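You operate a simulated robot arm through the tools that you are given. There is no shell and no other tool.

Carry out the task below with a simulated robot arm. There is one attempt and no reset: what you move stays moved.

## Task
Roll a test strip on to the docked number pad and weigh it down.
Fine: open the clamp; black tab strip across the keys, pressed down till it sticks, the black roller run on it, roller back on the bench, steel gauge block stood on the strip. Set down upright: steel gauge block.

It is judged by the outcome, as a careful person would: the job done as asked, and still so three seconds after it is handed in. It fails if anything else is knocked over, pushed out of place, dropped, spilled or broken.

## Robot
A 6-joint arm with a two-finger parallel gripper, fixed in place. Base frame: the origin is at the foot of the arm, x ahead of it, y to its left, z up; the work surface is at about z = 80. Lengths are in cm, angles in rad, forces in N, time in s.
With the tool pointing down near the work surface it reaches from about 58 to 94 cm from the base axis. Its first joint turns from -2.601 to 2.601 rad. Payload 3.43 kg.
The tool frame sits at the grasp point between the pads (the TCP): z along the fingers, y along the line on which they close. The tips reach 3.4 cm beyond it. The gripper opens to 12.8 cm. The fingers are 2.4 cm wide and 1.2 cm thick; the gripper's body (4.8 by 13 cm) begins 9.6 cm behind the TCP.
Orientation is told as [roll, pitch, yaw] about the base's x, y, z axes, in that order, counted from this pose: with the fingers straight down and closing along the base's y, the tool's x points along the base's -x, its y along +y and its z along -z.

## Interface
- The arm moves only by the tool step_arm. Its argument "steps" is a list of rows, each a list of 3 entries, a list of its own where there are three numbers: the shift along the base's x, y, z in cm, then the turn, a rotation vector about the base's x, y, z in rad, then the gripper command, from -1 (fully open) to 1 (shut), values between in proportion. In form: [[[x, y, z], [ax, ay, az], grip], ...]. A call has 1 to 20 rows; each row shifts and turns the commanded pose from where the row before left it. Rows are played at 5 a second. More than 5 cm and 0.15 rad between two rows, or a gripper value outside its range, and nothing of the call is played. A pose out of reach is approached as far as the arm can. The call stops where the force on the tool passes 50 N (or 10 N more than at its start, if that is more) or the arm is blocked; 0.2 s more then pass. Each finger travels about 10.8 cm/s and halts on what it meets, pressing with about 39 N; the grip force reading is that of the motor and also rises with nothing between the fingers. The clock runs only during rows and for 0.2 s after the last one: add rows that do not move to give the fingers time. It gives the time, the measured TCP pose, the force on the tool (base axes), the opening and the grip force at its end, in the units of the frame above (readings bear some noise), with the torque about the TCP (base axes, N m) and any sound that the robot's microphone picked up.
- Cameras (640 x 400 px; columns grow to the right, rows downward): "scene" is fixed at [40.19, -65.2, 138.45]; the picture's right is [0.97, -0.25, 0.00], its down [-0.12, -0.45, -0.88] and it looks along [0.22, 0.86, -0.47] (base axes); focal length 327 px, centre (320, 200). "wrist" rides on the gripper at [7.6, -1.1, -16] in the tool frame; the picture's right is [0.15, 0.99, 0.00], its down [-0.88, 0.13, -0.46] and it looks along [-0.45, 0.07, 0.89] (tool axes); focal length 234 px, centre (320, 200). There is no depth. A picture from a camera that has moved, and an enlarged one, comes with that camera's place and axes in the base frame and with its lens.
- camera(camera): a new picture of that camera. The clock stands still meanwhile.
- slide_trunk(by): slides the trunk up (or, below 0, down) by that many cm; the arm rides with it, the base frame stays. It gives what a move gives, with no picture.
- inspect(camera, box): a new picture of the part [left, top, right, bottom] of that camera's present view, enlarged. The clock stands still meanwhile.
- hand_in(): hands the job in; it is judged then, once.

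Nothing tells you positions but the pictures and the camera data. Unless the task says otherwise, let go and move clear before handing in.

The tools are called after "Call:" by a JSON object that holds its "op" and its "data". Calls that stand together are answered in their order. step_arm: Moves the arm, as the interface text tells. Its arguments: {"type":"object","properties":{"steps":{"type":"array","items":{"type":"array"}}},"required":["steps"]} The other tools are called the same way: slide_trunk (by) slides the trunk up or down; camera (camera) takes a picture; inspect (camera, box) takes an enlarged picture of a part of a camera's view; hand_in () hands the job in.

At the start:

```text
time_s: 0.0
position: [78.18, 28.21, 113.16]
tcp_rot: [0.013, -0.035, 0.001]
force: [90.6, 34.6, -176.9]
ft_torque: [-1.58, 0.64, -0.75]
width: 12.82
gripper_force: 0.1
trunk travel left (down, up): [-60.0, 11.0]
```

scene: 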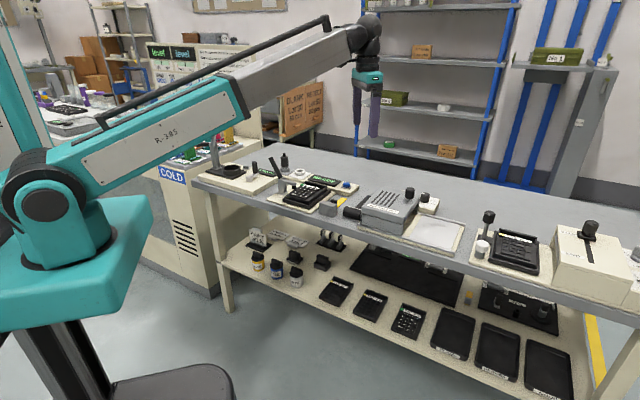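
wrist: 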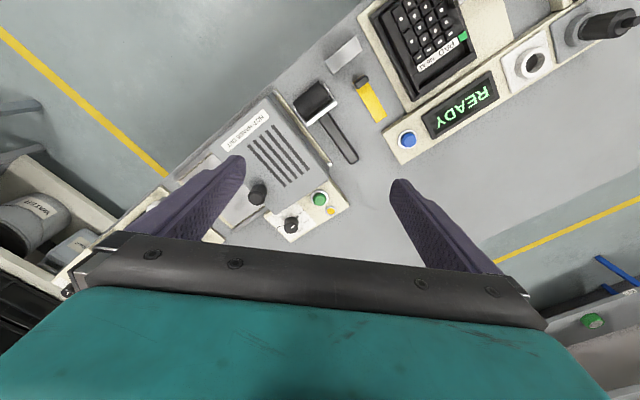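

I see a long bench with several stations, a keypad docked in the middle with a READY display, a yellow thing, a grey block and a dark roller next to it. I'll look closer at each area before moving.

Call:
{"op": "inspect", "data": {"camera": "scene", "box": [190, 130, 370, 240]}}

Call:
{"op": "inspect", "data": {"camera": "scene", "box": [330, 170, 490, 270]}}

Call:
{"op": "inspect", "data": {"camera": "scene", "box": [460, 200, 640, 310]}}

Call:
{"op": "inspect", "data": {"camera": "wrist", "box": [320, 0, 640, 200]}}

Call:
{"op": "inspect", "data": {"camera": "wrist", "box": [140, 20, 420, 250]}}

```text
3.56 times, centred on (280, 185) of scene
camera zoom: at [40.19, -65.2, 138.45], right [0.97, -0.25, 0.0], down [-0.12, -0.45, -0.88], along [0.22, 0.86, -0.47], focal length 1162 px, centre (462, 253)
```

zoom: 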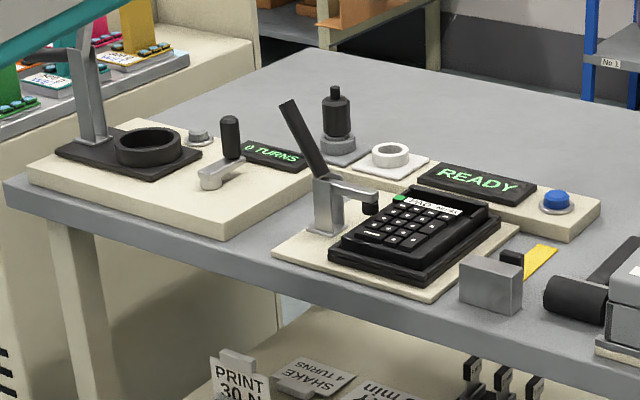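

```text
4.00 times, centred on (410, 220) of scene
camera zoom: at [40.19, -65.2, 138.45], right [0.97, -0.25, 0.0], down [-0.12, -0.45, -0.88], along [0.22, 0.86, -0.47], focal length 1307 px, centre (-40, 120)
```

zoom: 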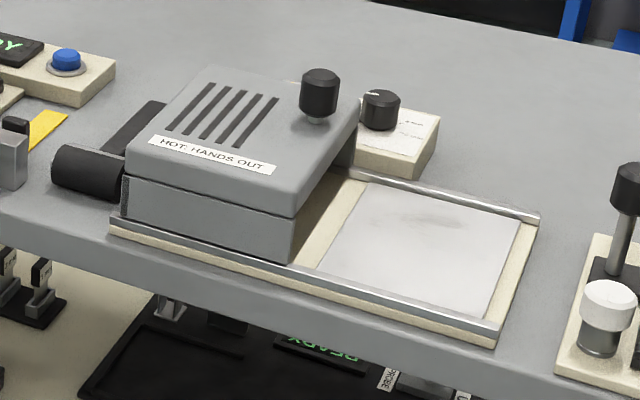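

```text
3.56 times, centred on (550, 255) of scene
camera zoom: at [40.19, -65.2, 138.45], right [0.97, -0.25, 0.0], down [-0.12, -0.45, -0.88], along [0.22, 0.86, -0.47], focal length 1162 px, centre (-498, 4)
```

zoom: 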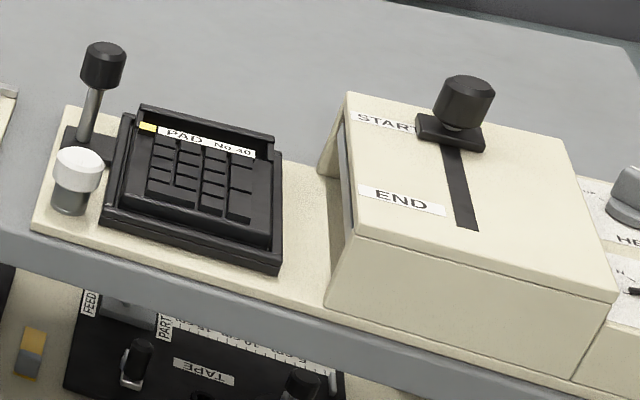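

```text
2.00 times, centred on (480, 100) of wrist
camera zoom: at [70.02, 26.9, 128.87], right [-0.15, 0.99, 0.01], down [0.86, 0.12, 0.49], along [0.48, 0.08, -0.87], focal length 468 px, centre (0, 400)
```

zoom: 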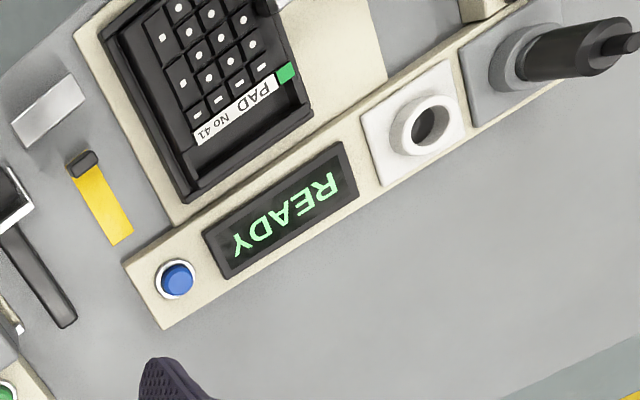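

```text
1.74 times, centred on (280, 135) of wrist
camera zoom: at [70.02, 26.9, 128.87], right [-0.15, 0.99, 0.01], down [0.86, 0.12, 0.49], along [0.48, 0.08, -0.87], focal length 407 px, centre (390, 313)
```

zoom: 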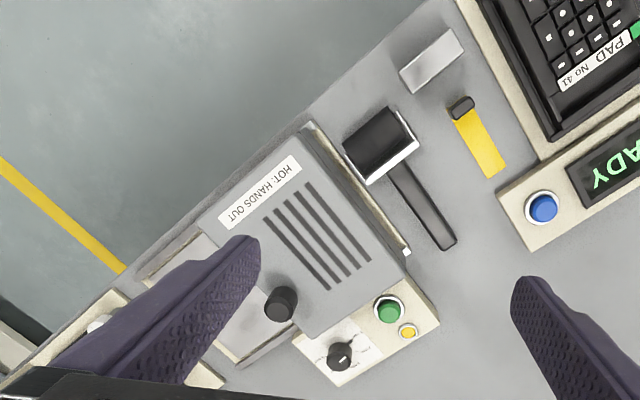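

The docked pad No 41 has the clamp, with the yellow strip (black tab), the black roller and the steel block lying to its right; pad 40 is out of reach. First a still row to see what the force reading settles to.

Call:
{"op": "step_arm", "data": {"steps": [[[0, 0, 0], [0, 0, 0], -1], [[0, 0, 0], [0, 0, 0], -1]]}}

```text
time_s: 0.6
position: [78.27, 28.29, 113.16]
tcp_rot: [0.016, -0.041, 0.0]
force: [27.5, 9.1, -51.9]
ft_torque: [-0.34, 0.18, -0.18]
width: 12.78
gripper_force: 0.0
trunk travel left (down, up): [-60.0, 11.0]
```

The force settles out as transients decay. Now I move over the pad station with the tool yawed about 45° so it lines up with the bench, to get a good overhead look.

Call:
{"op": "step_arm", "data": {"steps": [[[-2.5, 1.7, 0], [0, 0, 0.13], -1], [[-2.5, 1.7, 0], [0, 0, 0.13], -1], [[-2.5, 1.7, 0], [0, 0, 0.13], -1], [[-2.5, 1.7, 0], [0, 0, 0.13], -1], [[-2.5, 1.7, 0], [0, 0, 0.13], -1], [[-2.5, 1.7, 0], [0, 0, 0.13], -1], [[0, 0, 0], [0, 0, 0], -1], [[0, 0, 0], [0, 0, 0], -1]]}}

Call:
{"op": "camera", "data": {"camera": "wrist"}}

Call:
{"op": "camera", "data": {"camera": "scene"}}

```text
time_s: 0.9
position: [77.92, 28.59, 113.23]
tcp_rot: [0.02, -0.045, 0.015]
force: [8.7, -2.7, -11.0]
ft_torque: [0.96, 0.61, 0.58]
width: 12.8
gripper_force: 0.0
trunk travel left (down, up): [-60.0, 11.0]
stopped in row 1: the force on the tool passed its limit at 94 N (the readings are from after the stop); the commanded pose is now the measured one
```

```text
taken
camera wrist: at [69.65, 27.13, 128.82], right [-0.16, 0.99, 0.01], down [0.86, 0.13, 0.5], along [0.49, 0.09, -0.87], focal length 234 px, centre (320, 200)
```

wrist: 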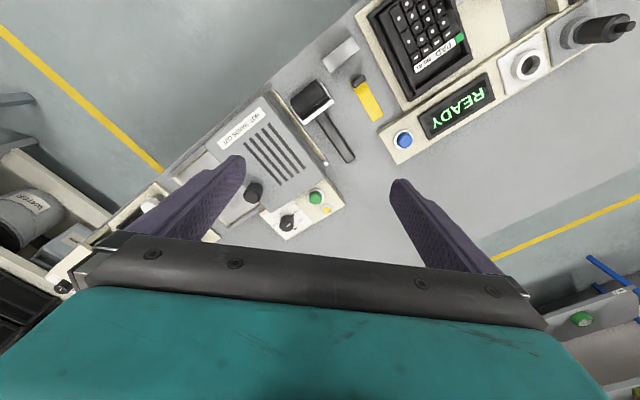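

```text
taken
```

scene: 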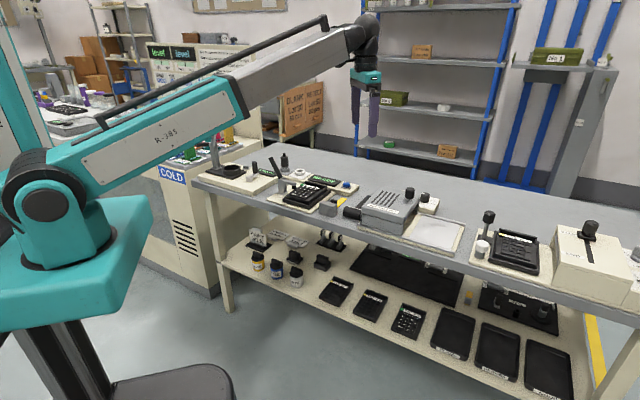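

The inertia of a sudden start trips the force limit, so I'll ramp motions up and down gently.

Call:
{"op": "step_arm", "data": {"steps": [[[-0.2, 0.1, 0], [0, 0, 0.015], -1], [[-0.5, 0.3, 0], [0, 0, 0.03], -1], [[-0.9, 0.6, 0], [0, 0, 0.05], -1], [[-1.2, 0.8, 0], [0, 0, 0.06], -1], [[-1.5, 1.0, 0], [0, 0, 0.07], -1], [[-1.5, 1.0, 0], [0, 0, 0.08], -1], [[-1.5, 1.0, 0], [0, 0, 0.08], -1], [[-1.5, 1.0, 0], [0, 0, 0.08], -1], [[-1.5, 1.0, 0], [0, 0, 0.08], -1], [[-1.5, 1.0, 0], [0, 0, 0.07], -1], [[-1.2, 0.8, 0], [0, 0, 0.06], -1], [[-0.9, 0.6, 0], [0, 0, 0.05], -1], [[-0.5, 0.4, 0], [0, 0, 0.03], -1], [[-0.2, 0.2, 0], [0, 0, 0.015], -1], [[0, 0, 0], [0, 0, 0], -1], [[0, 0, 0], [0, 0, 0], -1]]}}

Call:
{"op": "camera", "data": {"camera": "wrist"}}

```text
time_s: 1.6
position: [77.01, 29.5, 113.25]
tcp_rot: [0.023, -0.049, 0.077]
force: [5.7, -1.3, -6.9]
ft_torque: [0.6, 0.45, 0.4]
width: 12.8
gripper_force: 0.0
trunk travel left (down, up): [-60.0, 11.0]
stopped in row 3: the force on the tool passed its limit at 56 N (the readings are from after the stop); the commanded pose is now the measured one
```

```text
taken
camera wrist: at [68.69, 27.38, 128.77], right [-0.22, 0.97, 0.02], down [0.85, 0.19, 0.5], along [0.49, 0.12, -0.87], focal length 234 px, centre (320, 200)
```

wrist: 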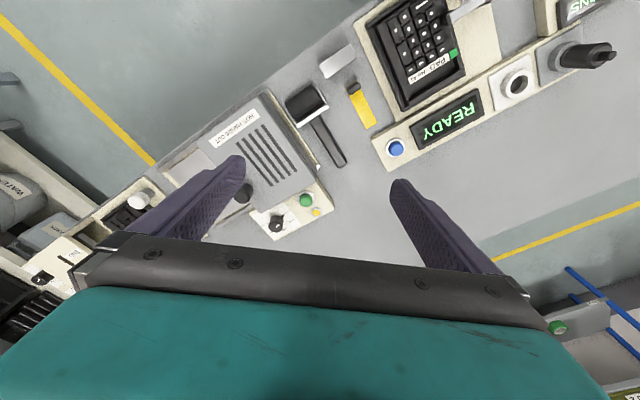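

The limit trips even with a modest ramp, so I'll test which component (shift or turn) causes it, starting with a gentle pure shift.

Call:
{"op": "step_arm", "data": {"steps": [[[-0.2, 0.1, 0], [0, 0, 0], -1], [[-0.4, 0.3, 0], [0, 0, 0], -1], [[-0.6, 0.45, 0], [0, 0, 0], -1], [[-0.8, 0.6, 0], [0, 0, 0], -1], [[-1.0, 0.7, 0], [0, 0, 0], -1], [[-1.2, 0.8, 0], [0, 0, 0], -1], [[-1.2, 0.8, 0], [0, 0, 0], -1], [[-1.2, 0.8, 0], [0, 0, 0], -1], [[-1.2, 0.8, 0], [0, 0, 0], -1], [[-1.2, 0.8, 0], [0, 0, 0], -1], [[-1.2, 0.8, 0], [0, 0, 0], -1], [[-1.0, 0.7, 0], [0, 0, 0], -1], [[-0.8, 0.6, 0], [0, 0, 0], -1], [[-0.6, 0.4, 0], [0, 0, 0], -1], [[-0.4, 0.3, 0], [0, 0, 0], -1], [[-0.2, 0.1, 0], [0, 0, 0], -1], [[0, 0, 0], [0, 0, 0], -1]]}}

```text
time_s: 2.8
position: [74.54, 31.28, 113.23]
tcp_rot: [0.023, -0.053, 0.079]
force: [5.7, 4.9, -10.7]
ft_torque: [-0.52, 0.07, -0.25]
width: 12.78
gripper_force: 0.0
trunk travel left (down, up): [-60.0, 11.0]
stopped in row 5: the force on the tool passed its limit at 53 N (the readings are from after the stop); the commanded pose is now the measured one
```

Steps of about 1.2 cm per row trip it; I'll keep rows around 0.8 cm.

Call:
{"op": "step_arm", "data": {"steps": [[[-0.2, 0.1, 0], [0, 0, 0.01], -1], [[-0.4, 0.25, 0], [0, 0, 0.02], -1], [[-0.6, 0.35, 0], [0, 0, 0.03], -1], [[-0.6, 0.4, 0], [0, 0, 0.04], -1], [[-0.6, 0.4, 0], [0, 0, 0.04], -1], [[-0.6, 0.4, 0], [0, 0, 0.04], -1], [[-0.6, 0.4, 0], [0, 0, 0.04], -1], [[-0.6, 0.4, 0], [0, 0, 0.04], -1], [[-0.6, 0.4, 0], [0, 0, 0.04], -1], [[-0.6, 0.4, 0], [0, 0, 0.04], -1], [[-0.6, 0.4, 0], [0, 0, 0.04], -1], [[-0.6, 0.4, 0], [0, 0, 0.04], -1], [[-0.6, 0.4, 0], [0, 0, 0.04], -1], [[-0.6, 0.4, 0], [0, 0, 0.04], -1], [[-0.6, 0.4, 0], [0, 0, 0.04], -1], [[-0.6, 0.4, 0], [0, 0, 0.04], -1], [[-0.6, 0.4, 0], [0, 0, 0.04], -1], [[-0.6, 0.4, 0], [0, 0, 0.04], -1], [[-0.4, 0.2, 0], [0, 0, 0.03], -1], [[-0.2, 0.1, 0], [0, 0, 0.01], -1]]}}

Call:
{"op": "camera", "data": {"camera": "wrist"}}

```text
time_s: 3.5
position: [73.69, 31.92, 113.29]
tcp_rot: [0.026, -0.059, 0.125]
force: [6.2, -0.6, -8.7]
ft_torque: [0.38, 0.49, 0.33]
width: 12.78
gripper_force: 0.1
trunk travel left (down, up): [-60.0, 11.0]
stopped in row 3: the force on the tool passed its limit at 53 N (the readings are from after the stop); the commanded pose is now the measured one
```

```text
taken
camera wrist: at [65.46, 29.38, 128.71], right [-0.27, 0.96, 0.02], down [0.83, 0.23, 0.51], along [0.49, 0.15, -0.86], focal length 234 px, centre (320, 200)
```

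wrist: 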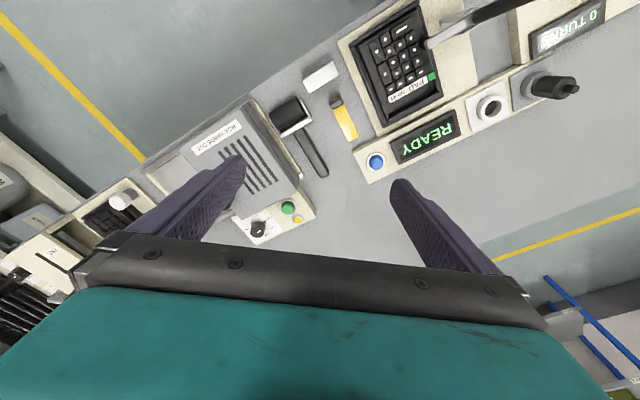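

I'll let the arm settle fully and then try a slow pure shift to see the force it produces in steady motion.

Call:
{"op": "step_arm", "data": {"steps": [[[0, 0, 0], [0, 0, 0], -1], [[0, 0, 0], [0, 0, 0], -1], [[0, 0, 0], [0, 0, 0], -1], [[0, 0, 0], [0, 0, 0], -1], [[0, 0, 0], [0, 0, 0], -1]]}}

Call:
{"op": "step_arm", "data": {"steps": [[[-0.4, 0.3, 0], [0, 0, 0], -1], [[-0.4, 0.3, 0], [0, 0, 0], -1], [[-0.4, 0.3, 0], [0, 0, 0], -1], [[-0.4, 0.3, 0], [0, 0, 0], -1], [[-0.4, 0.3, 0], [0, 0, 0], -1], [[-0.4, 0.3, 0], [0, 0, 0], -1], [[-0.4, 0.3, 0], [0, 0, 0], -1], [[-0.4, 0.3, 0], [0, 0, 0], -1], [[-0.4, 0.3, 0], [0, 0, 0], -1], [[-0.4, 0.3, 0], [0, 0, 0], -1]]}}

```text
time_s: 4.8
position: [73.74, 31.88, 113.38]
tcp_rot: [0.026, -0.056, 0.127]
force: [9.3, 3.5, -16.9]
ft_torque: [0.08, 0.22, 0.07]
width: 12.8
gripper_force: 0.1
trunk travel left (down, up): [-60.0, 11.0]
```

```text
time_s: 6.0
position: [71.7, 33.45, 113.29]
tcp_rot: [0.027, -0.064, 0.128]
force: [6.0, 4.4, -12.6]
ft_torque: [-0.41, 0.15, -0.18]
width: 12.81
gripper_force: 0.0
trunk travel left (down, up): [-60.0, 11.0]
stopped in row 6: the force on the tool passed its limit at 51 N (the readings are from after the stop); the commanded pose is now the measured one
```

The arm looks almost fully stretched in this high pose, which would explain the reaction forces. I'll lower the tool to relax the stretch and see how the force behaves.

Call:
{"op": "step_arm", "data": {"steps": [[[-0.1, -0.1, -0.2], [0, 0, 0], -1], [[-0.1, -0.1, -0.4], [0, 0, 0], -1], [[-0.1, -0.1, -0.4], [0, 0, 0], -1], [[-0.1, -0.1, -0.4], [0, 0, 0], -1], [[-0.1, -0.1, -0.4], [0, 0, 0], -1], [[-0.1, -0.1, -0.4], [0, 0, 0], -1], [[-0.1, -0.1, -0.4], [0, 0, 0], -1], [[-0.1, -0.1, -0.4], [0, 0, 0], -1], [[-0.1, -0.1, -0.4], [0, 0, 0], -1], [[-0.1, -0.1, -0.4], [0, 0, 0], -1], [[-0.1, -0.1, -0.4], [0, 0, 0], -1], [[-0.1, -0.1, -0.4], [0, 0, 0], -1], [[0, 0, 0], [0, 0, 0], -1]]}}

```text
time_s: 8.8
position: [70.42, 32.29, 108.67]
tcp_rot: [0.026, -0.059, 0.128]
force: [-0.7, -0.5, -0.5]
ft_torque: [0.03, 0.03, 0.0]
width: 12.83
gripper_force: 0.2
trunk travel left (down, up): [-60.0, 11.0]
```

Force dropped to near zero — the stretch was the cause. Now I level the tool and yaw it to line up with the bench while moving over the station.

Call:
{"op": "step_arm", "data": {"steps": [[[-0.3, 0.2, 0], [-0.003, 0.005, 0.02], -1], [[-0.6, 0.4, 0], [-0.005, 0.01, 0.04], -1], [[-0.8, 0.5, 0], [-0.005, 0.01, 0.05], -1], [[-0.8, 0.5, 0], [-0.005, 0.01, 0.05], -1], [[-0.8, 0.5, 0], [-0.005, 0.01, 0.05], -1], [[-0.8, 0.5, 0], [-0.005, 0.005, 0.05], -1], [[-0.8, 0.5, 0], [-0.005, 0.005, 0.05], -1], [[-0.8, 0.5, 0], [0, 0, 0.05], -1], [[-0.8, 0.5, 0], [0, 0, 0.05], -1], [[-0.8, 0.5, 0], [0, 0, 0.05], -1], [[-0.8, 0.5, 0], [0, 0, 0.05], -1], [[-0.5, 0.4, 0], [0, 0, 0.05], -1], [[-0.3, 0.2, 0], [0, 0, 0.05], -1], [[0, 0, 0], [0, 0, 0.04], -1], [[0, 0, 0], [0, 0, 0], -1]]}}

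Call:
{"op": "camera", "data": {"camera": "wrist"}}

```text
time_s: 10.2
position: [66.77, 34.77, 108.66]
tcp_rot: [0.014, -0.018, 0.363]
force: [5.6, -1.9, -5.7]
ft_torque: [0.53, 0.35, 0.31]
width: 12.8
gripper_force: 0.0
trunk travel left (down, up): [-60.0, 11.0]
stopped in row 6: the force on the tool passed its limit at 60 N (the readings are from after the stop); the commanded pose is now the measured one
```

```text
taken
camera wrist: at [59.93, 30.77, 124.48], right [-0.49, 0.87, 0.01], down [0.77, 0.43, 0.47], along [0.41, 0.24, -0.88], focal length 234 px, centre (320, 200)
```

wrist: 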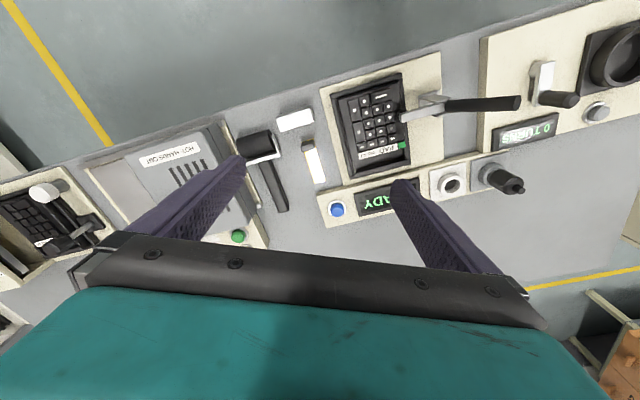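

I'm now over the station with a clearer view; motion itself still makes dynamic force, so I'll move a bit slower.

Call:
{"op": "step_arm", "data": {"steps": [[[-0.2, 0.1, 0], [0, 0, 0.02], -1], [[-0.3, 0.2, 0], [-0.002, 0.002, 0.02], -1], [[-0.3, 0.2, 0], [-0.002, 0.002, 0.025], -1], [[-0.3, 0.2, 0], [-0.002, 0.002, 0.025], -1], [[-0.3, 0.2, 0], [-0.002, 0.002, 0.025], -1], [[-0.3, 0.2, 0], [-0.002, 0.002, 0.025], -1], [[-0.3, 0.2, 0], [-0.002, 0.002, 0.025], -1], [[-0.3, 0.2, 0], [-0.002, 0.002, 0.025], -1], [[-0.3, 0.2, 0], [-0.002, 0.002, 0.025], -1], [[-0.3, 0.2, 0], [-0.002, 0.002, 0.025], -1], [[-0.3, 0.2, 0], [0, 0, 0.025], -1], [[-0.3, 0.2, 0], [0, 0, 0.025], -1], [[-0.3, 0.2, 0], [0, 0, 0.025], -1], [[-0.3, 0.2, 0], [0, 0, 0.025], -1], [[-0.3, 0.2, 0], [0, 0, 0.025], -1], [[-0.2, 0.1, 0], [0, 0, 0.02], -1], [[0, 0, 0], [0, 0, 0.02], -1], [[0, 0, 0], [0, 0, 0.02], -1], [[0, 0, 0], [0, 0, 0], -1]]}}

Call:
{"op": "camera", "data": {"camera": "wrist"}}

Call:
{"op": "camera", "data": {"camera": "scene"}}

```text
time_s: 10.9
position: [66.25, 35.36, 108.52]
tcp_rot: [0.014, -0.02, 0.411]
force: [7.0, 0.9, -9.2]
ft_torque: [0.26, 0.37, 0.23]
width: 12.8
gripper_force: 0.1
trunk travel left (down, up): [-60.0, 11.0]
stopped in row 3: the force on the tool passed its limit at 54 N (the readings are from after the stop); the commanded pose is now the measured one
```

```text
taken
camera wrist: at [59.55, 30.94, 124.43], right [-0.53, 0.85, 0.01], down [0.75, 0.46, 0.47], along [0.4, 0.26, -0.88], focal length 234 px, centre (320, 200)
```

wrist: 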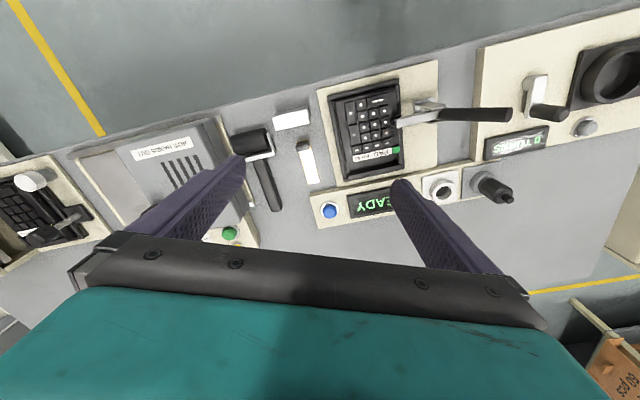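

```text
taken
```

scene: 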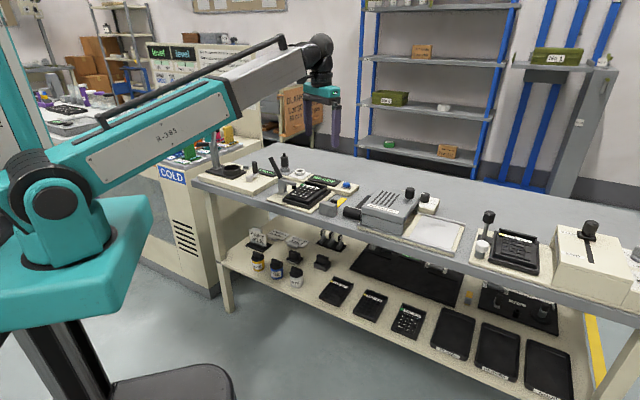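

Let me check the resting force here and then test a slow turn alone.

Call:
{"op": "step_arm", "data": {"steps": [[[0, 0, 0], [0, 0, 0], -1], [[0, 0, 0], [0, 0, 0], -1], [[0, 0, 0], [0, 0, 0], -1], [[0, 0, 0], [0, 0, 0], -1], [[0, 0, 0], [0, 0, 0], -1]]}}

Call:
{"op": "step_arm", "data": {"steps": [[[0, 0, 0], [0, 0, 0.02], -1], [[0, 0, 0], [0, 0, 0.03], -1], [[0, 0, 0], [0, 0, 0.03], -1], [[0, 0, 0], [0, 0, 0.03], -1], [[0, 0, 0], [0, 0, 0.03], -1], [[0, 0, 0], [0, 0, 0.03], -1], [[0, 0, 0], [0, 0, 0.03], -1], [[0, 0, 0], [0, 0, 0.03], -1], [[0, 0, 0], [0, 0, 0.03], -1], [[0, 0, 0], [0, 0, 0.03], -1], [[0, 0, 0], [0, 0, 0.03], -1], [[0, 0, 0], [0, 0, 0.03], -1], [[0, 0, 0], [0, 0, 0.02], -1]]}}

```text
time_s: 12.1
position: [66.29, 35.24, 108.67]
tcp_rot: [0.012, -0.018, 0.41]
force: [10.3, 5.3, -19.1]
ft_torque: [-0.19, 0.13, -0.06]
width: 12.8
gripper_force: 0.1
trunk travel left (down, up): [-60.0, 11.0]
```

```text
time_s: 14.9
position: [66.08, 35.35, 108.63]
tcp_rot: [0.013, -0.017, 0.782]
force: [-0.7, -0.2, -0.5]
ft_torque: [-0.04, 0.01, -0.01]
width: 12.78
gripper_force: 0.0
trunk travel left (down, up): [-60.0, 11.0]
```

A pure turn works and the force is back to zero; the tool is now lined up with the bench. Let me look.

Call:
{"op": "camera", "data": {"camera": "wrist"}}

Call:
{"op": "inspect", "data": {"camera": "wrist", "box": [220, 40, 540, 240]}}

Call:
{"op": "inspect", "data": {"camera": "scene", "box": [260, 150, 380, 225]}}

```text
taken
camera wrist: at [61.55, 28.81, 124.48], right [-0.8, 0.6, 0.01], down [0.53, 0.7, 0.47], along [0.27, 0.38, -0.88], focal length 234 px, centre (320, 200)
```

wrist: 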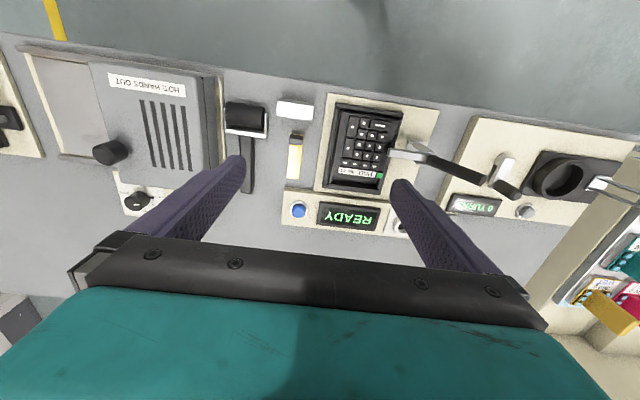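

```text
2.00 times, centred on (380, 140) of wrist
camera zoom: at [61.55, 28.81, 124.48], right [-0.8, 0.6, 0.01], down [0.53, 0.7, 0.47], along [0.27, 0.38, -0.88], focal length 468 px, centre (200, 320)
```

zoom: 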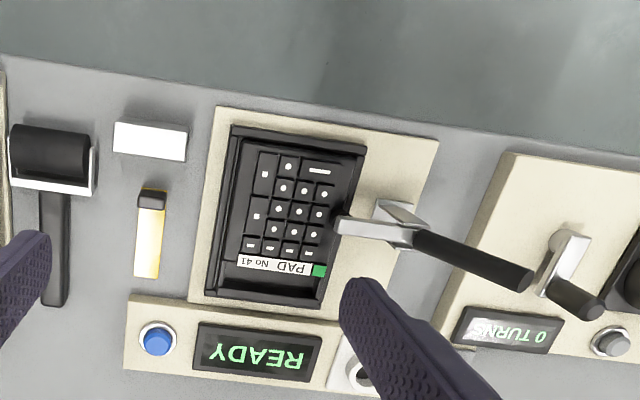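

```text
5.33 times, centred on (320, 188) of scene
camera zoom: at [40.19, -65.2, 138.45], right [0.97, -0.25, 0.0], down [-0.12, -0.45, -0.88], along [0.22, 0.86, -0.47], focal length 1743 px, centre (320, 267)
```

zoom: 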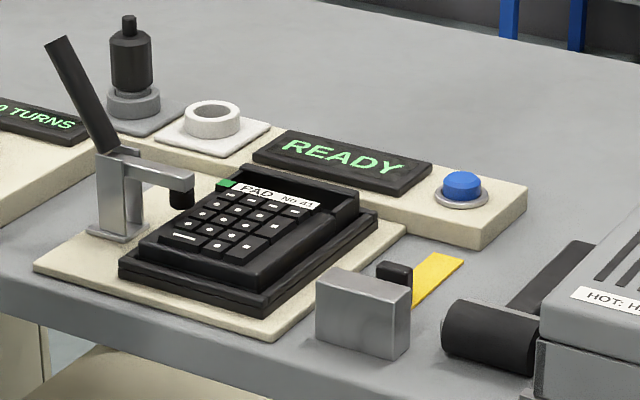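

I can now see everything well: gauge block near (67.5, 30.7), strip with its black tab just behind it, roller to the right, and the clamp on the far side of pad 41 with its handle leaning away. I'll zoom in for accurate measurements.

Call:
{"op": "inspect", "data": {"camera": "wrist", "box": [215, 85, 335, 205]}}

Call:
{"op": "inspect", "data": {"camera": "wrist", "box": [315, 85, 495, 205]}}

Call:
{"op": "inspect", "data": {"camera": "scene", "box": [265, 150, 345, 215]}}

Call:
{"op": "inspect", "data": {"camera": "scene", "box": [310, 180, 390, 230]}}

```text
3.33 times, centred on (275, 145) of wrist
camera zoom: at [61.55, 28.81, 124.48], right [-0.8, 0.6, 0.01], down [0.53, 0.7, 0.47], along [0.27, 0.38, -0.88], focal length 781 px, centre (470, 383)
```

zoom: 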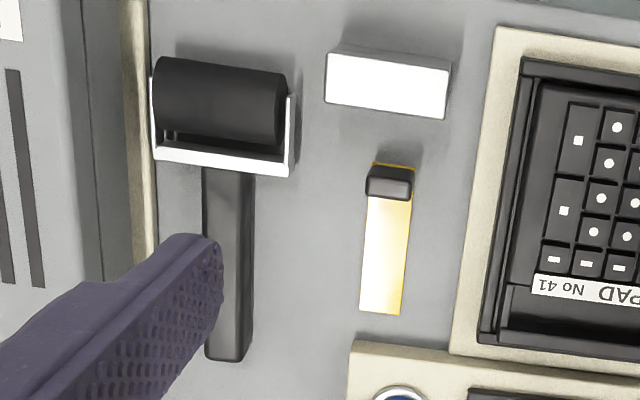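

```text
3.33 times, centred on (405, 145) of wrist
camera zoom: at [61.55, 28.81, 124.48], right [-0.8, 0.6, 0.01], down [0.53, 0.7, 0.47], along [0.27, 0.38, -0.88], focal length 781 px, centre (37, 383)
```

zoom: 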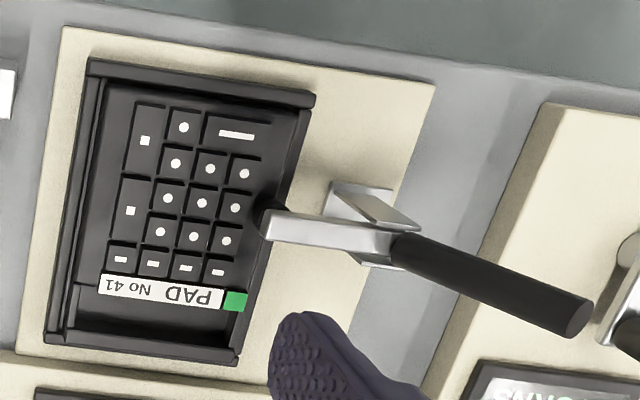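

```text
6.15 times, centred on (305, 182) of scene
camera zoom: at [40.19, -65.2, 138.45], right [0.97, -0.25, 0.0], down [-0.12, -0.45, -0.88], along [0.22, 0.86, -0.47], focal length 2011 px, centre (412, 308)
```

zoom: 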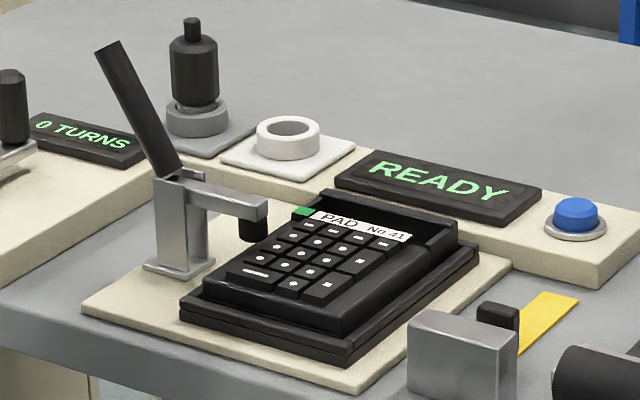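

```text
8.00 times, centred on (350, 205) of scene
camera zoom: at [40.19, -65.2, 138.45], right [0.97, -0.25, 0.0], down [-0.12, -0.45, -0.88], along [0.22, 0.86, -0.47], focal length 2614 px, centre (80, 160)
```

zoom: 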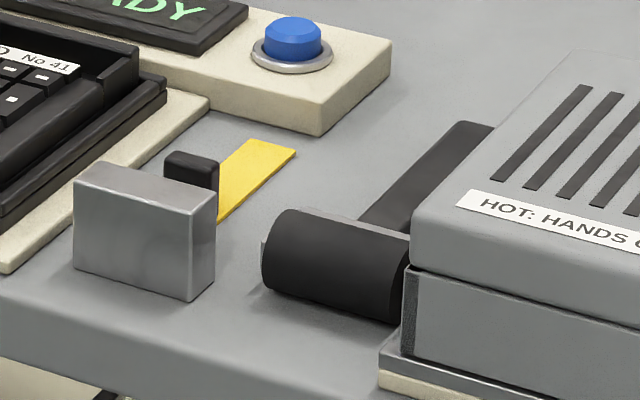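

The rocker clamp pivots near (54.3, 49.3, 87) with its handle end near (51.1, 52.6, 94.8). I'll zoom further on the tab, the roller and the pad to fix their sizes.

Call:
{"op": "inspect", "data": {"camera": "wrist", "box": [275, 125, 305, 185]}}

Call:
{"op": "inspect", "data": {"camera": "scene", "box": [322, 190, 352, 215]}}

Call:
{"op": "inspect", "data": {"camera": "scene", "box": [286, 165, 330, 210]}}

Call:
{"op": "inspect", "data": {"camera": "wrist", "box": [318, 98, 408, 198]}}

```text
6.67 times, centred on (290, 155) of wrist
camera zoom: at [61.55, 28.81, 124.48], right [-0.8, 0.6, 0.01], down [0.53, 0.7, 0.47], along [0.27, 0.38, -0.88], focal length 1561 px, centre (520, 500)
```

zoom: 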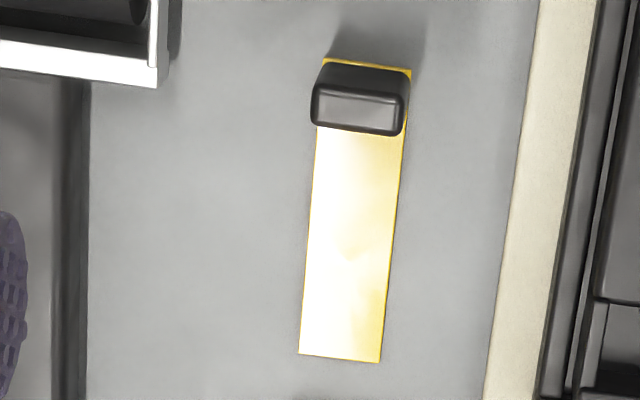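

```text
16.00 times, centred on (337, 202) of scene
camera zoom: at [40.19, -65.2, 138.45], right [0.97, -0.25, 0.0], down [-0.12, -0.45, -0.88], along [0.22, 0.86, -0.47], focal length 5228 px, centre (48, 160)
```

zoom: 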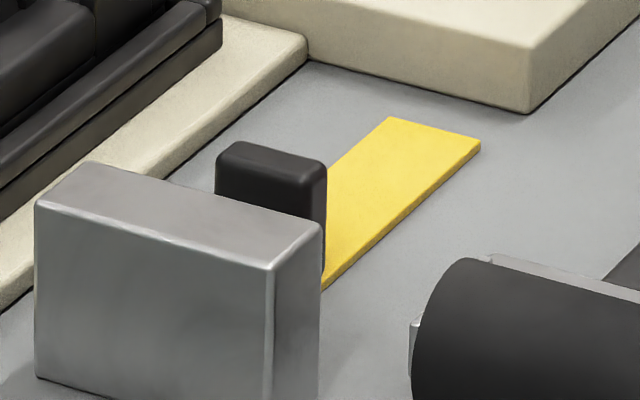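

```text
8.89 times, centred on (308, 188) of scene
camera zoom: at [40.19, -65.2, 138.45], right [0.97, -0.25, 0.0], down [-0.12, -0.45, -0.88], along [0.22, 0.86, -0.47], focal length 2904 px, centre (427, 311)
```

zoom: 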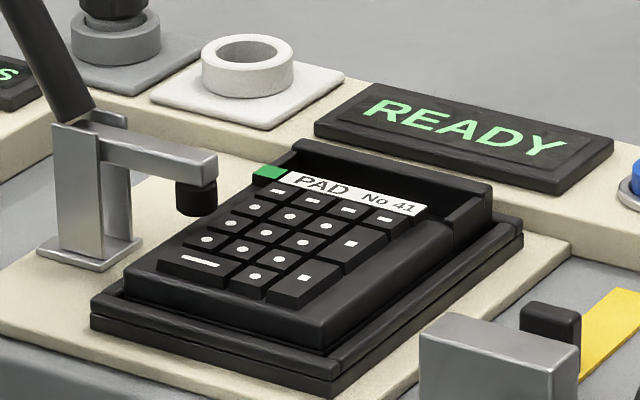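

```text
4.00 times, centred on (363, 148) of wrist
camera zoom: at [61.55, 28.81, 124.48], right [-0.8, 0.6, 0.01], down [0.53, 0.7, 0.47], along [0.27, 0.38, -0.88], focal length 937 px, centre (148, 408)
```

zoom: 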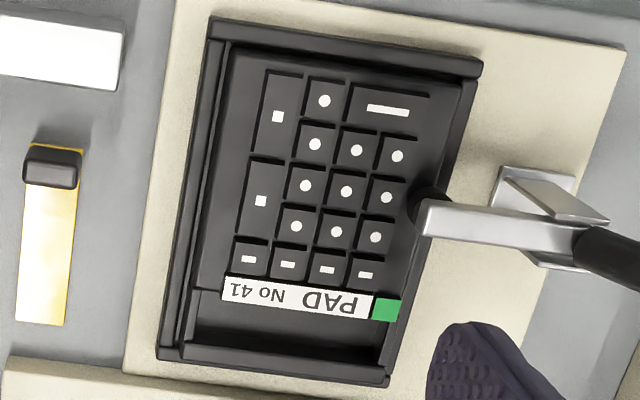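

The pad keys lie at about z 84.7; clamp pivot, handle and arm are all in one plane along the bench. Let me check the shelf cards quickly for relevant instructions before moving.

Call:
{"op": "inspect", "data": {"camera": "scene", "box": [230, 220, 350, 300]}}

Call:
{"op": "inspect", "data": {"camera": "scene", "box": [310, 270, 590, 400]}}

Call:
{"op": "inspect", "data": {"camera": "scene", "box": [180, 0, 380, 120]}}

```text
5.00 times, centred on (290, 260) of scene
camera zoom: at [40.19, -65.2, 138.45], right [0.97, -0.25, 0.0], down [-0.12, -0.45, -0.88], along [0.22, 0.86, -0.47], focal length 1634 px, centre (470, -100)
```

zoom: 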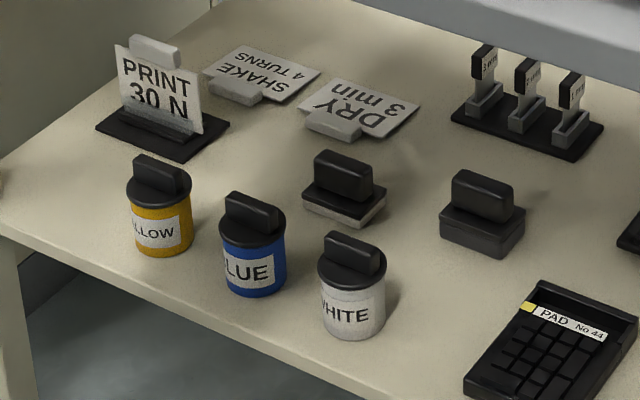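

```text
2.29 times, centred on (450, 335) of scene
camera zoom: at [40.19, -65.2, 138.45], right [0.97, -0.25, 0.0], down [-0.12, -0.45, -0.88], along [0.22, 0.86, -0.47], focal length 747 px, centre (23, -109)
```

zoom: 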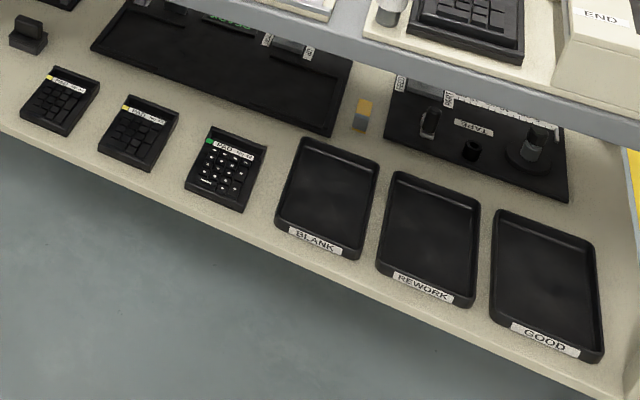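

```text
3.20 times, centred on (280, 60) of scene
camera zoom: at [40.19, -65.2, 138.45], right [0.97, -0.25, 0.0], down [-0.12, -0.45, -0.88], along [0.22, 0.86, -0.47], focal length 1046 px, centre (448, 648)
```

zoom: 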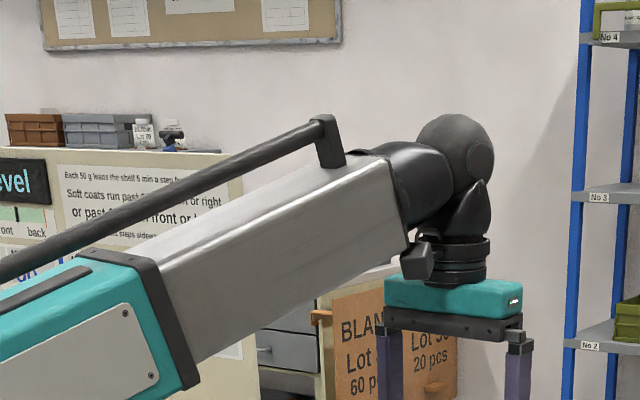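

The arm is free to move and nothing on the cards concerns this job. Next: move over the clamp (pad side of its handle) with the fingers shut, gently.

Call:
{"op": "step_arm", "data": {"steps": [[[-0.1, 0.12, -0.1], [0, 0, 0], 1], [[-0.25, 0.3, -0.2], [0, 0, 0], 1], [[-0.4, 0.5, -0.3], [0, 0, 0], 1], [[-0.5, 0.6, -0.4], [0, 0, 0], 1], [[-0.5, 0.6, -0.4], [0, 0, 0], 1], [[-0.5, 0.6, -0.4], [0, 0, 0], 1], [[-0.5, 0.6, -0.4], [0, 0, 0], 1], [[-0.5, 0.6, -0.4], [0, 0, 0], 1], [[-0.5, 0.6, -0.4], [0, 0, 0], 1], [[-0.5, 0.6, -0.4], [0, 0, 0], 1], [[-0.5, 0.6, -0.4], [0, 0, 0], 1], [[-0.5, 0.6, -0.4], [0, 0, 0], 1], [[-0.5, 0.6, -0.4], [0, 0, 0], 1], [[-0.5, 0.6, -0.4], [0, 0, 0], 1], [[-0.5, 0.6, -0.4], [0, 0, 0], 1], [[-0.5, 0.6, -0.4], [0, 0, 0], 1], [[-0.5, 0.6, -0.4], [0, 0, 0], 1], [[-0.5, 0.6, -0.4], [0, 0, 0], 1], [[-0.4, 0.5, -0.3], [0, 0, 0], 1], [[-0.2, 0.2, -0.1], [0, 0, 0], 1]]}}

```text
time_s: 19.1
position: [57.23, 45.92, 101.68]
tcp_rot: [0.013, -0.019, 0.782]
force: [0.3, -0.3, 0.2]
ft_torque: [-0.01, -0.01, 0.04]
width: 0.01
gripper_force: 33.1
trunk travel left (down, up): [-60.0, 11.0]
```

That ran cleanly. Let me look at the clamp from here to refine where its handle is.

Call:
{"op": "camera", "data": {"camera": "wrist"}}

Call:
{"op": "inspect", "data": {"camera": "scene", "box": [240, 110, 340, 215]}}

```text
taken
camera wrist: at [52.66, 39.52, 117.44], right [-0.8, 0.6, 0.01], down [0.53, 0.7, 0.47], along [0.28, 0.38, -0.88], focal length 234 px, centre (320, 200)
```

wrist: 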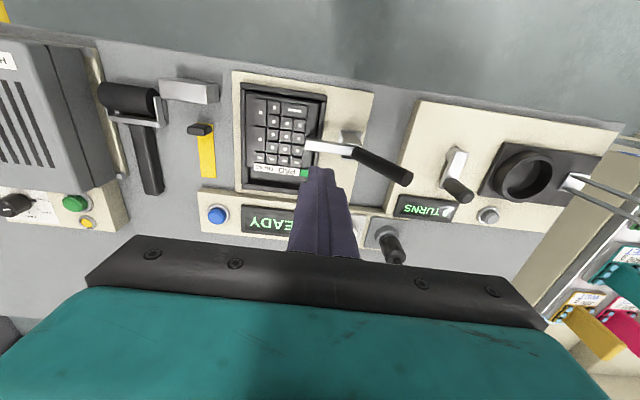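

```text
3.81 times, centred on (290, 162) of scene
camera zoom: at [40.19, -65.2, 138.45], right [0.97, -0.25, 0.0], down [-0.12, -0.45, -0.88], along [0.22, 0.86, -0.47], focal length 1245 px, centre (434, 343)
```

zoom: 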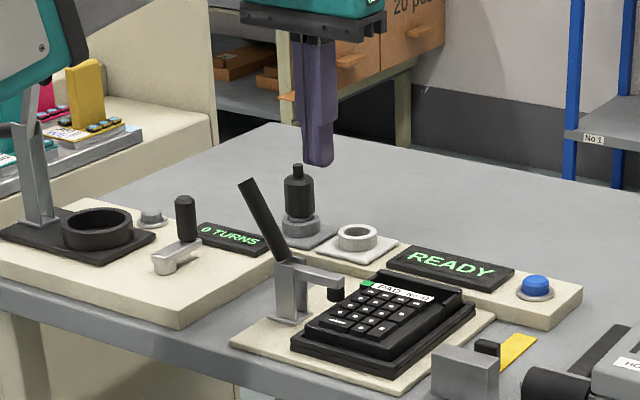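

The handle end triangulates again to (51.1, 52.5, 94.9). I'll go to the pad side of the handle and lower the shut fingertips to about z 91.5, above the clamp's arm.

Call:
{"op": "step_arm", "data": {"steps": [[[-0.2, 0.3, 0], [0, 0, 0], 1], [[-0.4, 0.5, 0], [0, 0, 0], 1], [[-0.4, 0.5, 0], [0, 0, 0], 1], [[-0.4, 0.5, -0.2], [0, 0, 0], 1], [[-0.3, 0.4, -0.3], [0, 0, 0], 1], [[-0.16, 0.18, -0.4], [0, 0, 0], 1], [[0, 0, -0.5], [0, 0, 0], 1], [[0, 0, -0.5], [0, 0, 0], 1], [[0, 0, -0.5], [0, 0, 0], 1], [[0, 0, -0.5], [0, 0, 0], 1], [[0, 0, -0.5], [0, 0, 0], 1], [[0, 0, -0.5], [0, 0, 0], 1], [[0, 0, -0.5], [0, 0, 0], 1], [[0, 0, -0.5], [0, 0, 0], 1], [[0, 0, -0.5], [0, 0, 0], 1], [[0, 0, -0.5], [0, 0, 0], 1], [[0, 0, -0.4], [0, 0, 0], 1], [[0, 0, -0.3], [0, 0, 0], 1], [[0, 0, -0.2], [0, 0, 0], 1]]}}

Call:
{"op": "inspect", "data": {"camera": "scene", "box": [240, 110, 340, 215]}}

Call:
{"op": "camera", "data": {"camera": "wrist"}}

```text
time_s: 23.1
position: [55.38, 48.25, 94.93]
tcp_rot: [0.014, -0.017, 0.778]
force: [0.5, 0.4, -0.9]
ft_torque: [-0.05, 0.01, -0.02]
width: 0.01
gripper_force: 33.1
trunk travel left (down, up): [-60.0, 11.0]
```

```text
3.81 times, centred on (290, 162) of scene
camera zoom: at [40.19, -65.2, 138.45], right [0.97, -0.25, 0.0], down [-0.12, -0.45, -0.88], along [0.22, 0.86, -0.47], focal length 1245 px, centre (434, 343)
```

zoom: 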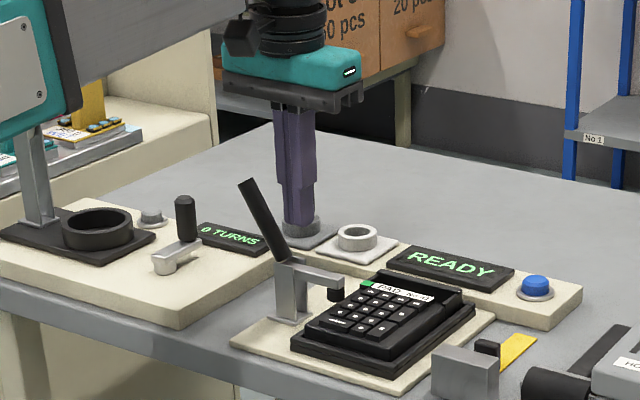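

```text
taken
camera wrist: at [50.83, 41.81, 110.66], right [-0.8, 0.6, 0.01], down [0.53, 0.7, 0.47], along [0.28, 0.38, -0.88], focal length 234 px, centre (320, 200)
```

wrist: 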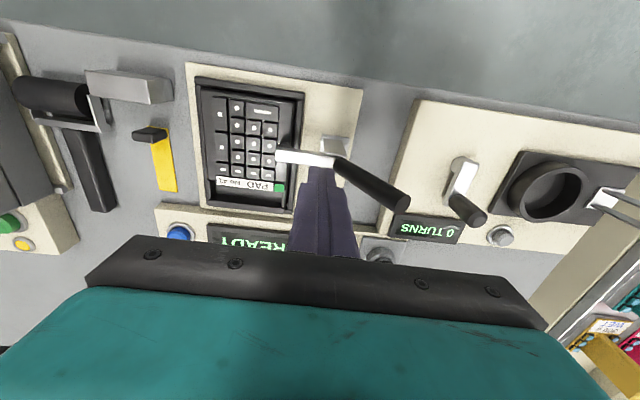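

The fingers are between handle and arm, clear of both. Now I push the handle away from the pad along the bench, slowly.

Call:
{"op": "step_arm", "data": {"steps": [[[-0.2, 0.2, 0], [0, 0, 0], 1], [[-0.28, 0.28, 0], [0, 0, 0], 1], [[-0.28, 0.28, 0], [0, 0, 0], 1], [[-0.28, 0.28, 0], [0, 0, 0], 1], [[-0.28, 0.28, 0], [0, 0, 0], 1], [[-0.28, 0.28, 0], [0, 0, 0], 1], [[-0.28, 0.28, 0], [0, 0, 0], 1], [[-0.28, 0.28, -0.1], [0, 0, 0], 1], [[-0.28, 0.28, -0.1], [0, 0, 0], 1], [[-0.28, 0.28, -0.2], [0, 0, 0], 1], [[0, 0, 0], [0, 0, 0], 1]]}}

Call:
{"op": "inspect", "data": {"camera": "scene", "box": [240, 110, 340, 215]}}

```text
time_s: 25.5
position: [52.74, 50.87, 94.48]
tcp_rot: [0.013, -0.016, 0.779]
force: [-0.8, -1.4, 0.9]
ft_torque: [0.0, -0.04, 0.02]
width: 0.01
gripper_force: 33.1
trunk travel left (down, up): [-60.0, 11.0]
```

```text
3.81 times, centred on (290, 162) of scene
camera zoom: at [40.19, -65.2, 138.45], right [0.97, -0.25, 0.0], down [-0.12, -0.45, -0.88], along [0.22, 0.86, -0.47], focal length 1245 px, centre (434, 343)
```

zoom: 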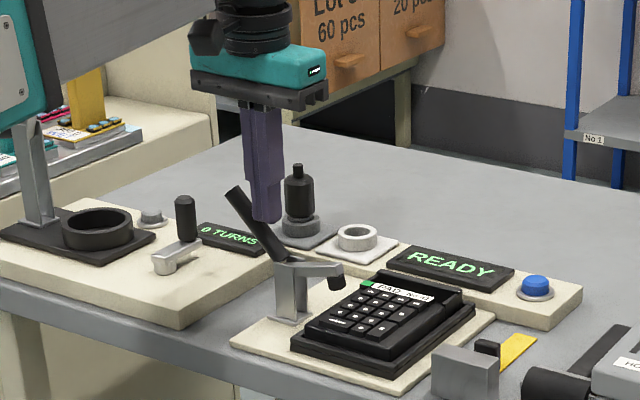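

The lever is rotating and the arm is lifting off the pad with little force. I continue along the arc.

Call:
{"op": "step_arm", "data": {"steps": [[[-0.25, 0.25, -0.25], [0, 0, 0], 1], [[-0.25, 0.25, -0.27], [0, 0, 0], 1], [[-0.25, 0.25, -0.27], [0, 0, 0], 1], [[-0.25, 0.25, -0.27], [0, 0, 0], 1], [[-0.14, 0.14, -0.35], [0, 0, 0], 1], [[-0.14, 0.14, -0.35], [0, 0, 0], 1], [[-0.14, 0.14, -0.35], [0, 0, 0], 1], [[-0.14, 0.14, -0.35], [0, 0, 0], 1], [[-0.07, 0.07, -0.37], [0, 0, 0], 1], [[-0.07, 0.07, -0.37], [0, 0, 0], 1], [[0, 0, 0], [0, 0, 0], 1]]}}

Call:
{"op": "inspect", "data": {"camera": "scene", "box": [240, 110, 340, 215]}}

```text
time_s: 27.9
position: [51.05, 52.74, 91.32]
tcp_rot: [0.016, -0.019, 0.781]
force: [0.2, 0.7, 0.3]
ft_torque: [-0.02, 0.03, 0.04]
width: 0.0
gripper_force: 33.2
trunk travel left (down, up): [-60.0, 11.0]
```

```text
3.81 times, centred on (290, 162) of scene
camera zoom: at [40.19, -65.2, 138.45], right [0.97, -0.25, 0.0], down [-0.12, -0.45, -0.88], along [0.22, 0.86, -0.47], focal length 1245 px, centre (434, 343)
```

zoom: 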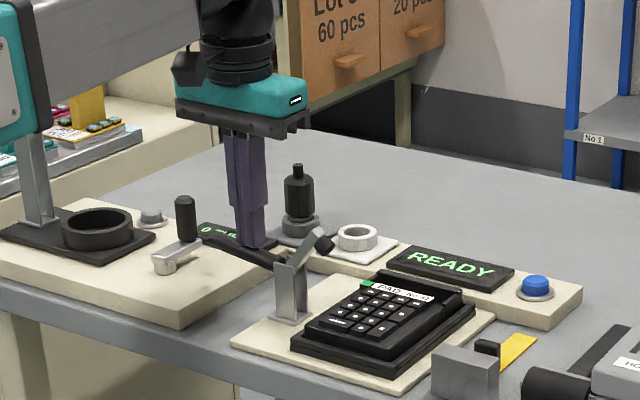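

The arm is now raised about 55° and the handle nearly flat. I'll push a bit further to reach its end stop, watching the force.

Call:
{"op": "step_arm", "data": {"steps": [[[-0.04, 0.04, -0.2], [0, 0, 0], 1], [[-0.04, 0.04, -0.25], [0, 0, 0], 1], [[-0.02, 0.02, -0.25], [0, 0, 0], 1], [[0, 0, -0.25], [0, 0, 0], 1], [[0, 0, -0.2], [0, 0, 0], 1], [[0, 0, 0], [0, 0, 0], 1]]}}

Call:
{"op": "inspect", "data": {"camera": "scene", "box": [240, 130, 320, 215]}}

```text
time_s: 29.3
position: [51.01, 52.83, 90.12]
tcp_rot: [0.013, -0.017, 0.779]
force: [0.1, 0.7, 0.7]
ft_torque: [-0.03, 0.01, -0.02]
width: 0.01
gripper_force: 33.1
trunk travel left (down, up): [-60.0, 11.0]
```

```text
4.71 times, centred on (280, 172) of scene
camera zoom: at [40.19, -65.2, 138.45], right [0.97, -0.25, 0.0], down [-0.12, -0.45, -0.88], along [0.22, 0.86, -0.47], focal length 1538 px, centre (508, 329)
```

zoom: 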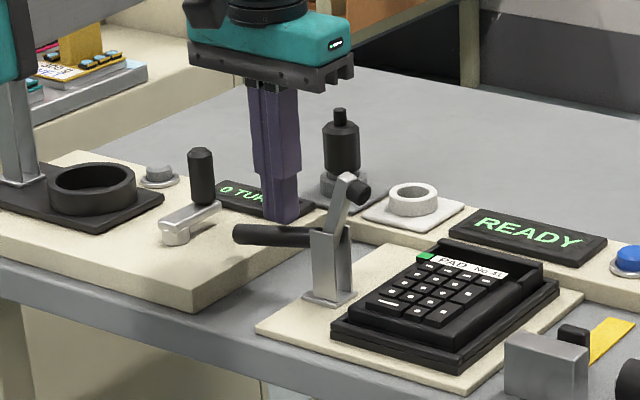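

The clamp has turned about 70° with no resistance; the handle is close above the neighbouring plate, so I stop here and lift away to see that it stays open.

Call:
{"op": "step_arm", "data": {"steps": [[[0, 0, 0.2], [0, 0, 0], 1], [[0, 0, 0.4], [0, 0, 0], 1], [[0, 0, 0.6], [0, 0, 0], 1], [[0, 0, 0.7], [0, 0, 0], 1], [[0, 0, 0.7], [0, 0, 0], 1], [[0, 0, 0.7], [0, 0, 0], 1], [[0, 0, 0.7], [0, 0, 0], 1], [[0, 0, 0.7], [0, 0, 0], 1], [[0, 0, 0.7], [0, 0, 0], 1], [[0, 0, 0.7], [0, 0, 0], 1], [[0, 0, 0.7], [0, 0, 0], 1], [[0, 0, 0.7], [0, 0, 0], 1], [[0, 0, 0.7], [0, 0, 0], 1], [[0, 0, 0.5], [0, 0, 0], 1], [[0, 0, 0.3], [0, 0, 0], 1]]}}

Call:
{"op": "inspect", "data": {"camera": "scene", "box": [240, 130, 320, 215]}}

Call:
{"op": "camera", "data": {"camera": "wrist"}}

```text
time_s: 32.5
position: [50.88, 52.66, 99.05]
tcp_rot: [0.012, -0.015, 0.78]
force: [0.9, 0.3, -0.1]
ft_torque: [0.0, -0.01, -0.03]
width: 0.0
gripper_force: 32.8
trunk travel left (down, up): [-60.0, 11.0]
```

```text
4.71 times, centred on (280, 172) of scene
camera zoom: at [40.19, -65.2, 138.45], right [0.97, -0.25, 0.0], down [-0.12, -0.45, -0.88], along [0.22, 0.86, -0.47], focal length 1538 px, centre (508, 329)
```

zoom: 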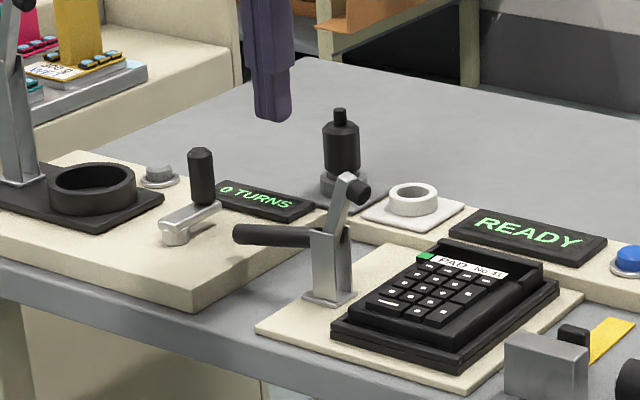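

```text
taken
camera wrist: at [46.3, 46.31, 114.85], right [-0.8, 0.6, 0.01], down [0.53, 0.7, 0.47], along [0.28, 0.38, -0.88], focal length 234 px, centre (320, 200)
```

wrist: 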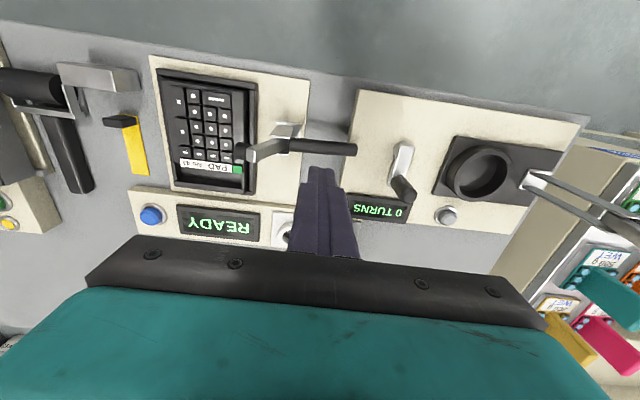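

The clamp stays open on its own, arm up and clear of the pad. Now I travel over to the strip's tab near (71.0, 35.05), opening the fingers to about 4.2 cm.

Call:
{"op": "step_arm", "data": {"steps": [[[0.2, -0.18, 0], [0, 0, 0], 1], [[0.4, -0.36, 0], [0, 0, 0], 1], [[0.6, -0.54, 0], [0, 0, 0], 1], [[0.8, -0.7, 0], [0, 0, 0], 1], [[0.9, -0.8, 0], [0, 0, 0], 0.344], [[0.9, -0.8, 0], [0, 0, 0], 0.344], [[0.9, -0.8, 0], [0, 0, 0], 0.344], [[0.9, -0.8, 0], [0, 0, 0], 0.344], [[0.9, -0.8, 0], [0, 0, 0], 0.344], [[0.9, -0.8, 0], [0, 0, 0], 0.344], [[0.9, -0.8, 0], [0, 0, 0], 0.344], [[0.9, -0.8, 0], [0, 0, 0], 0.344], [[0.9, -0.8, 0], [0, 0, 0], 0.344], [[0.9, -0.8, 0], [0, 0, 0], 0.344], [[0.9, -0.8, 0], [0, 0, 0], 0.344], [[0.9, -0.8, 0], [0, 0, 0], 0.344], [[0.8, -0.7, 0], [0, 0, 0], 0.344], [[0.6, -0.54, 0], [0, 0, 0], 0.344], [[0.4, -0.36, 0], [0, 0, 0], 0.344], [[0.2, -0.18, 0], [0, 0, 0], 0.344]]}}

```text
time_s: 36.7
position: [65.88, 39.44, 99.06]
tcp_rot: [0.015, -0.019, 0.781]
force: [0.2, -0.4, 0.1]
ft_torque: [0.01, 0.01, -0.05]
width: 4.22
gripper_force: 0.0
trunk travel left (down, up): [-60.0, 11.0]
```

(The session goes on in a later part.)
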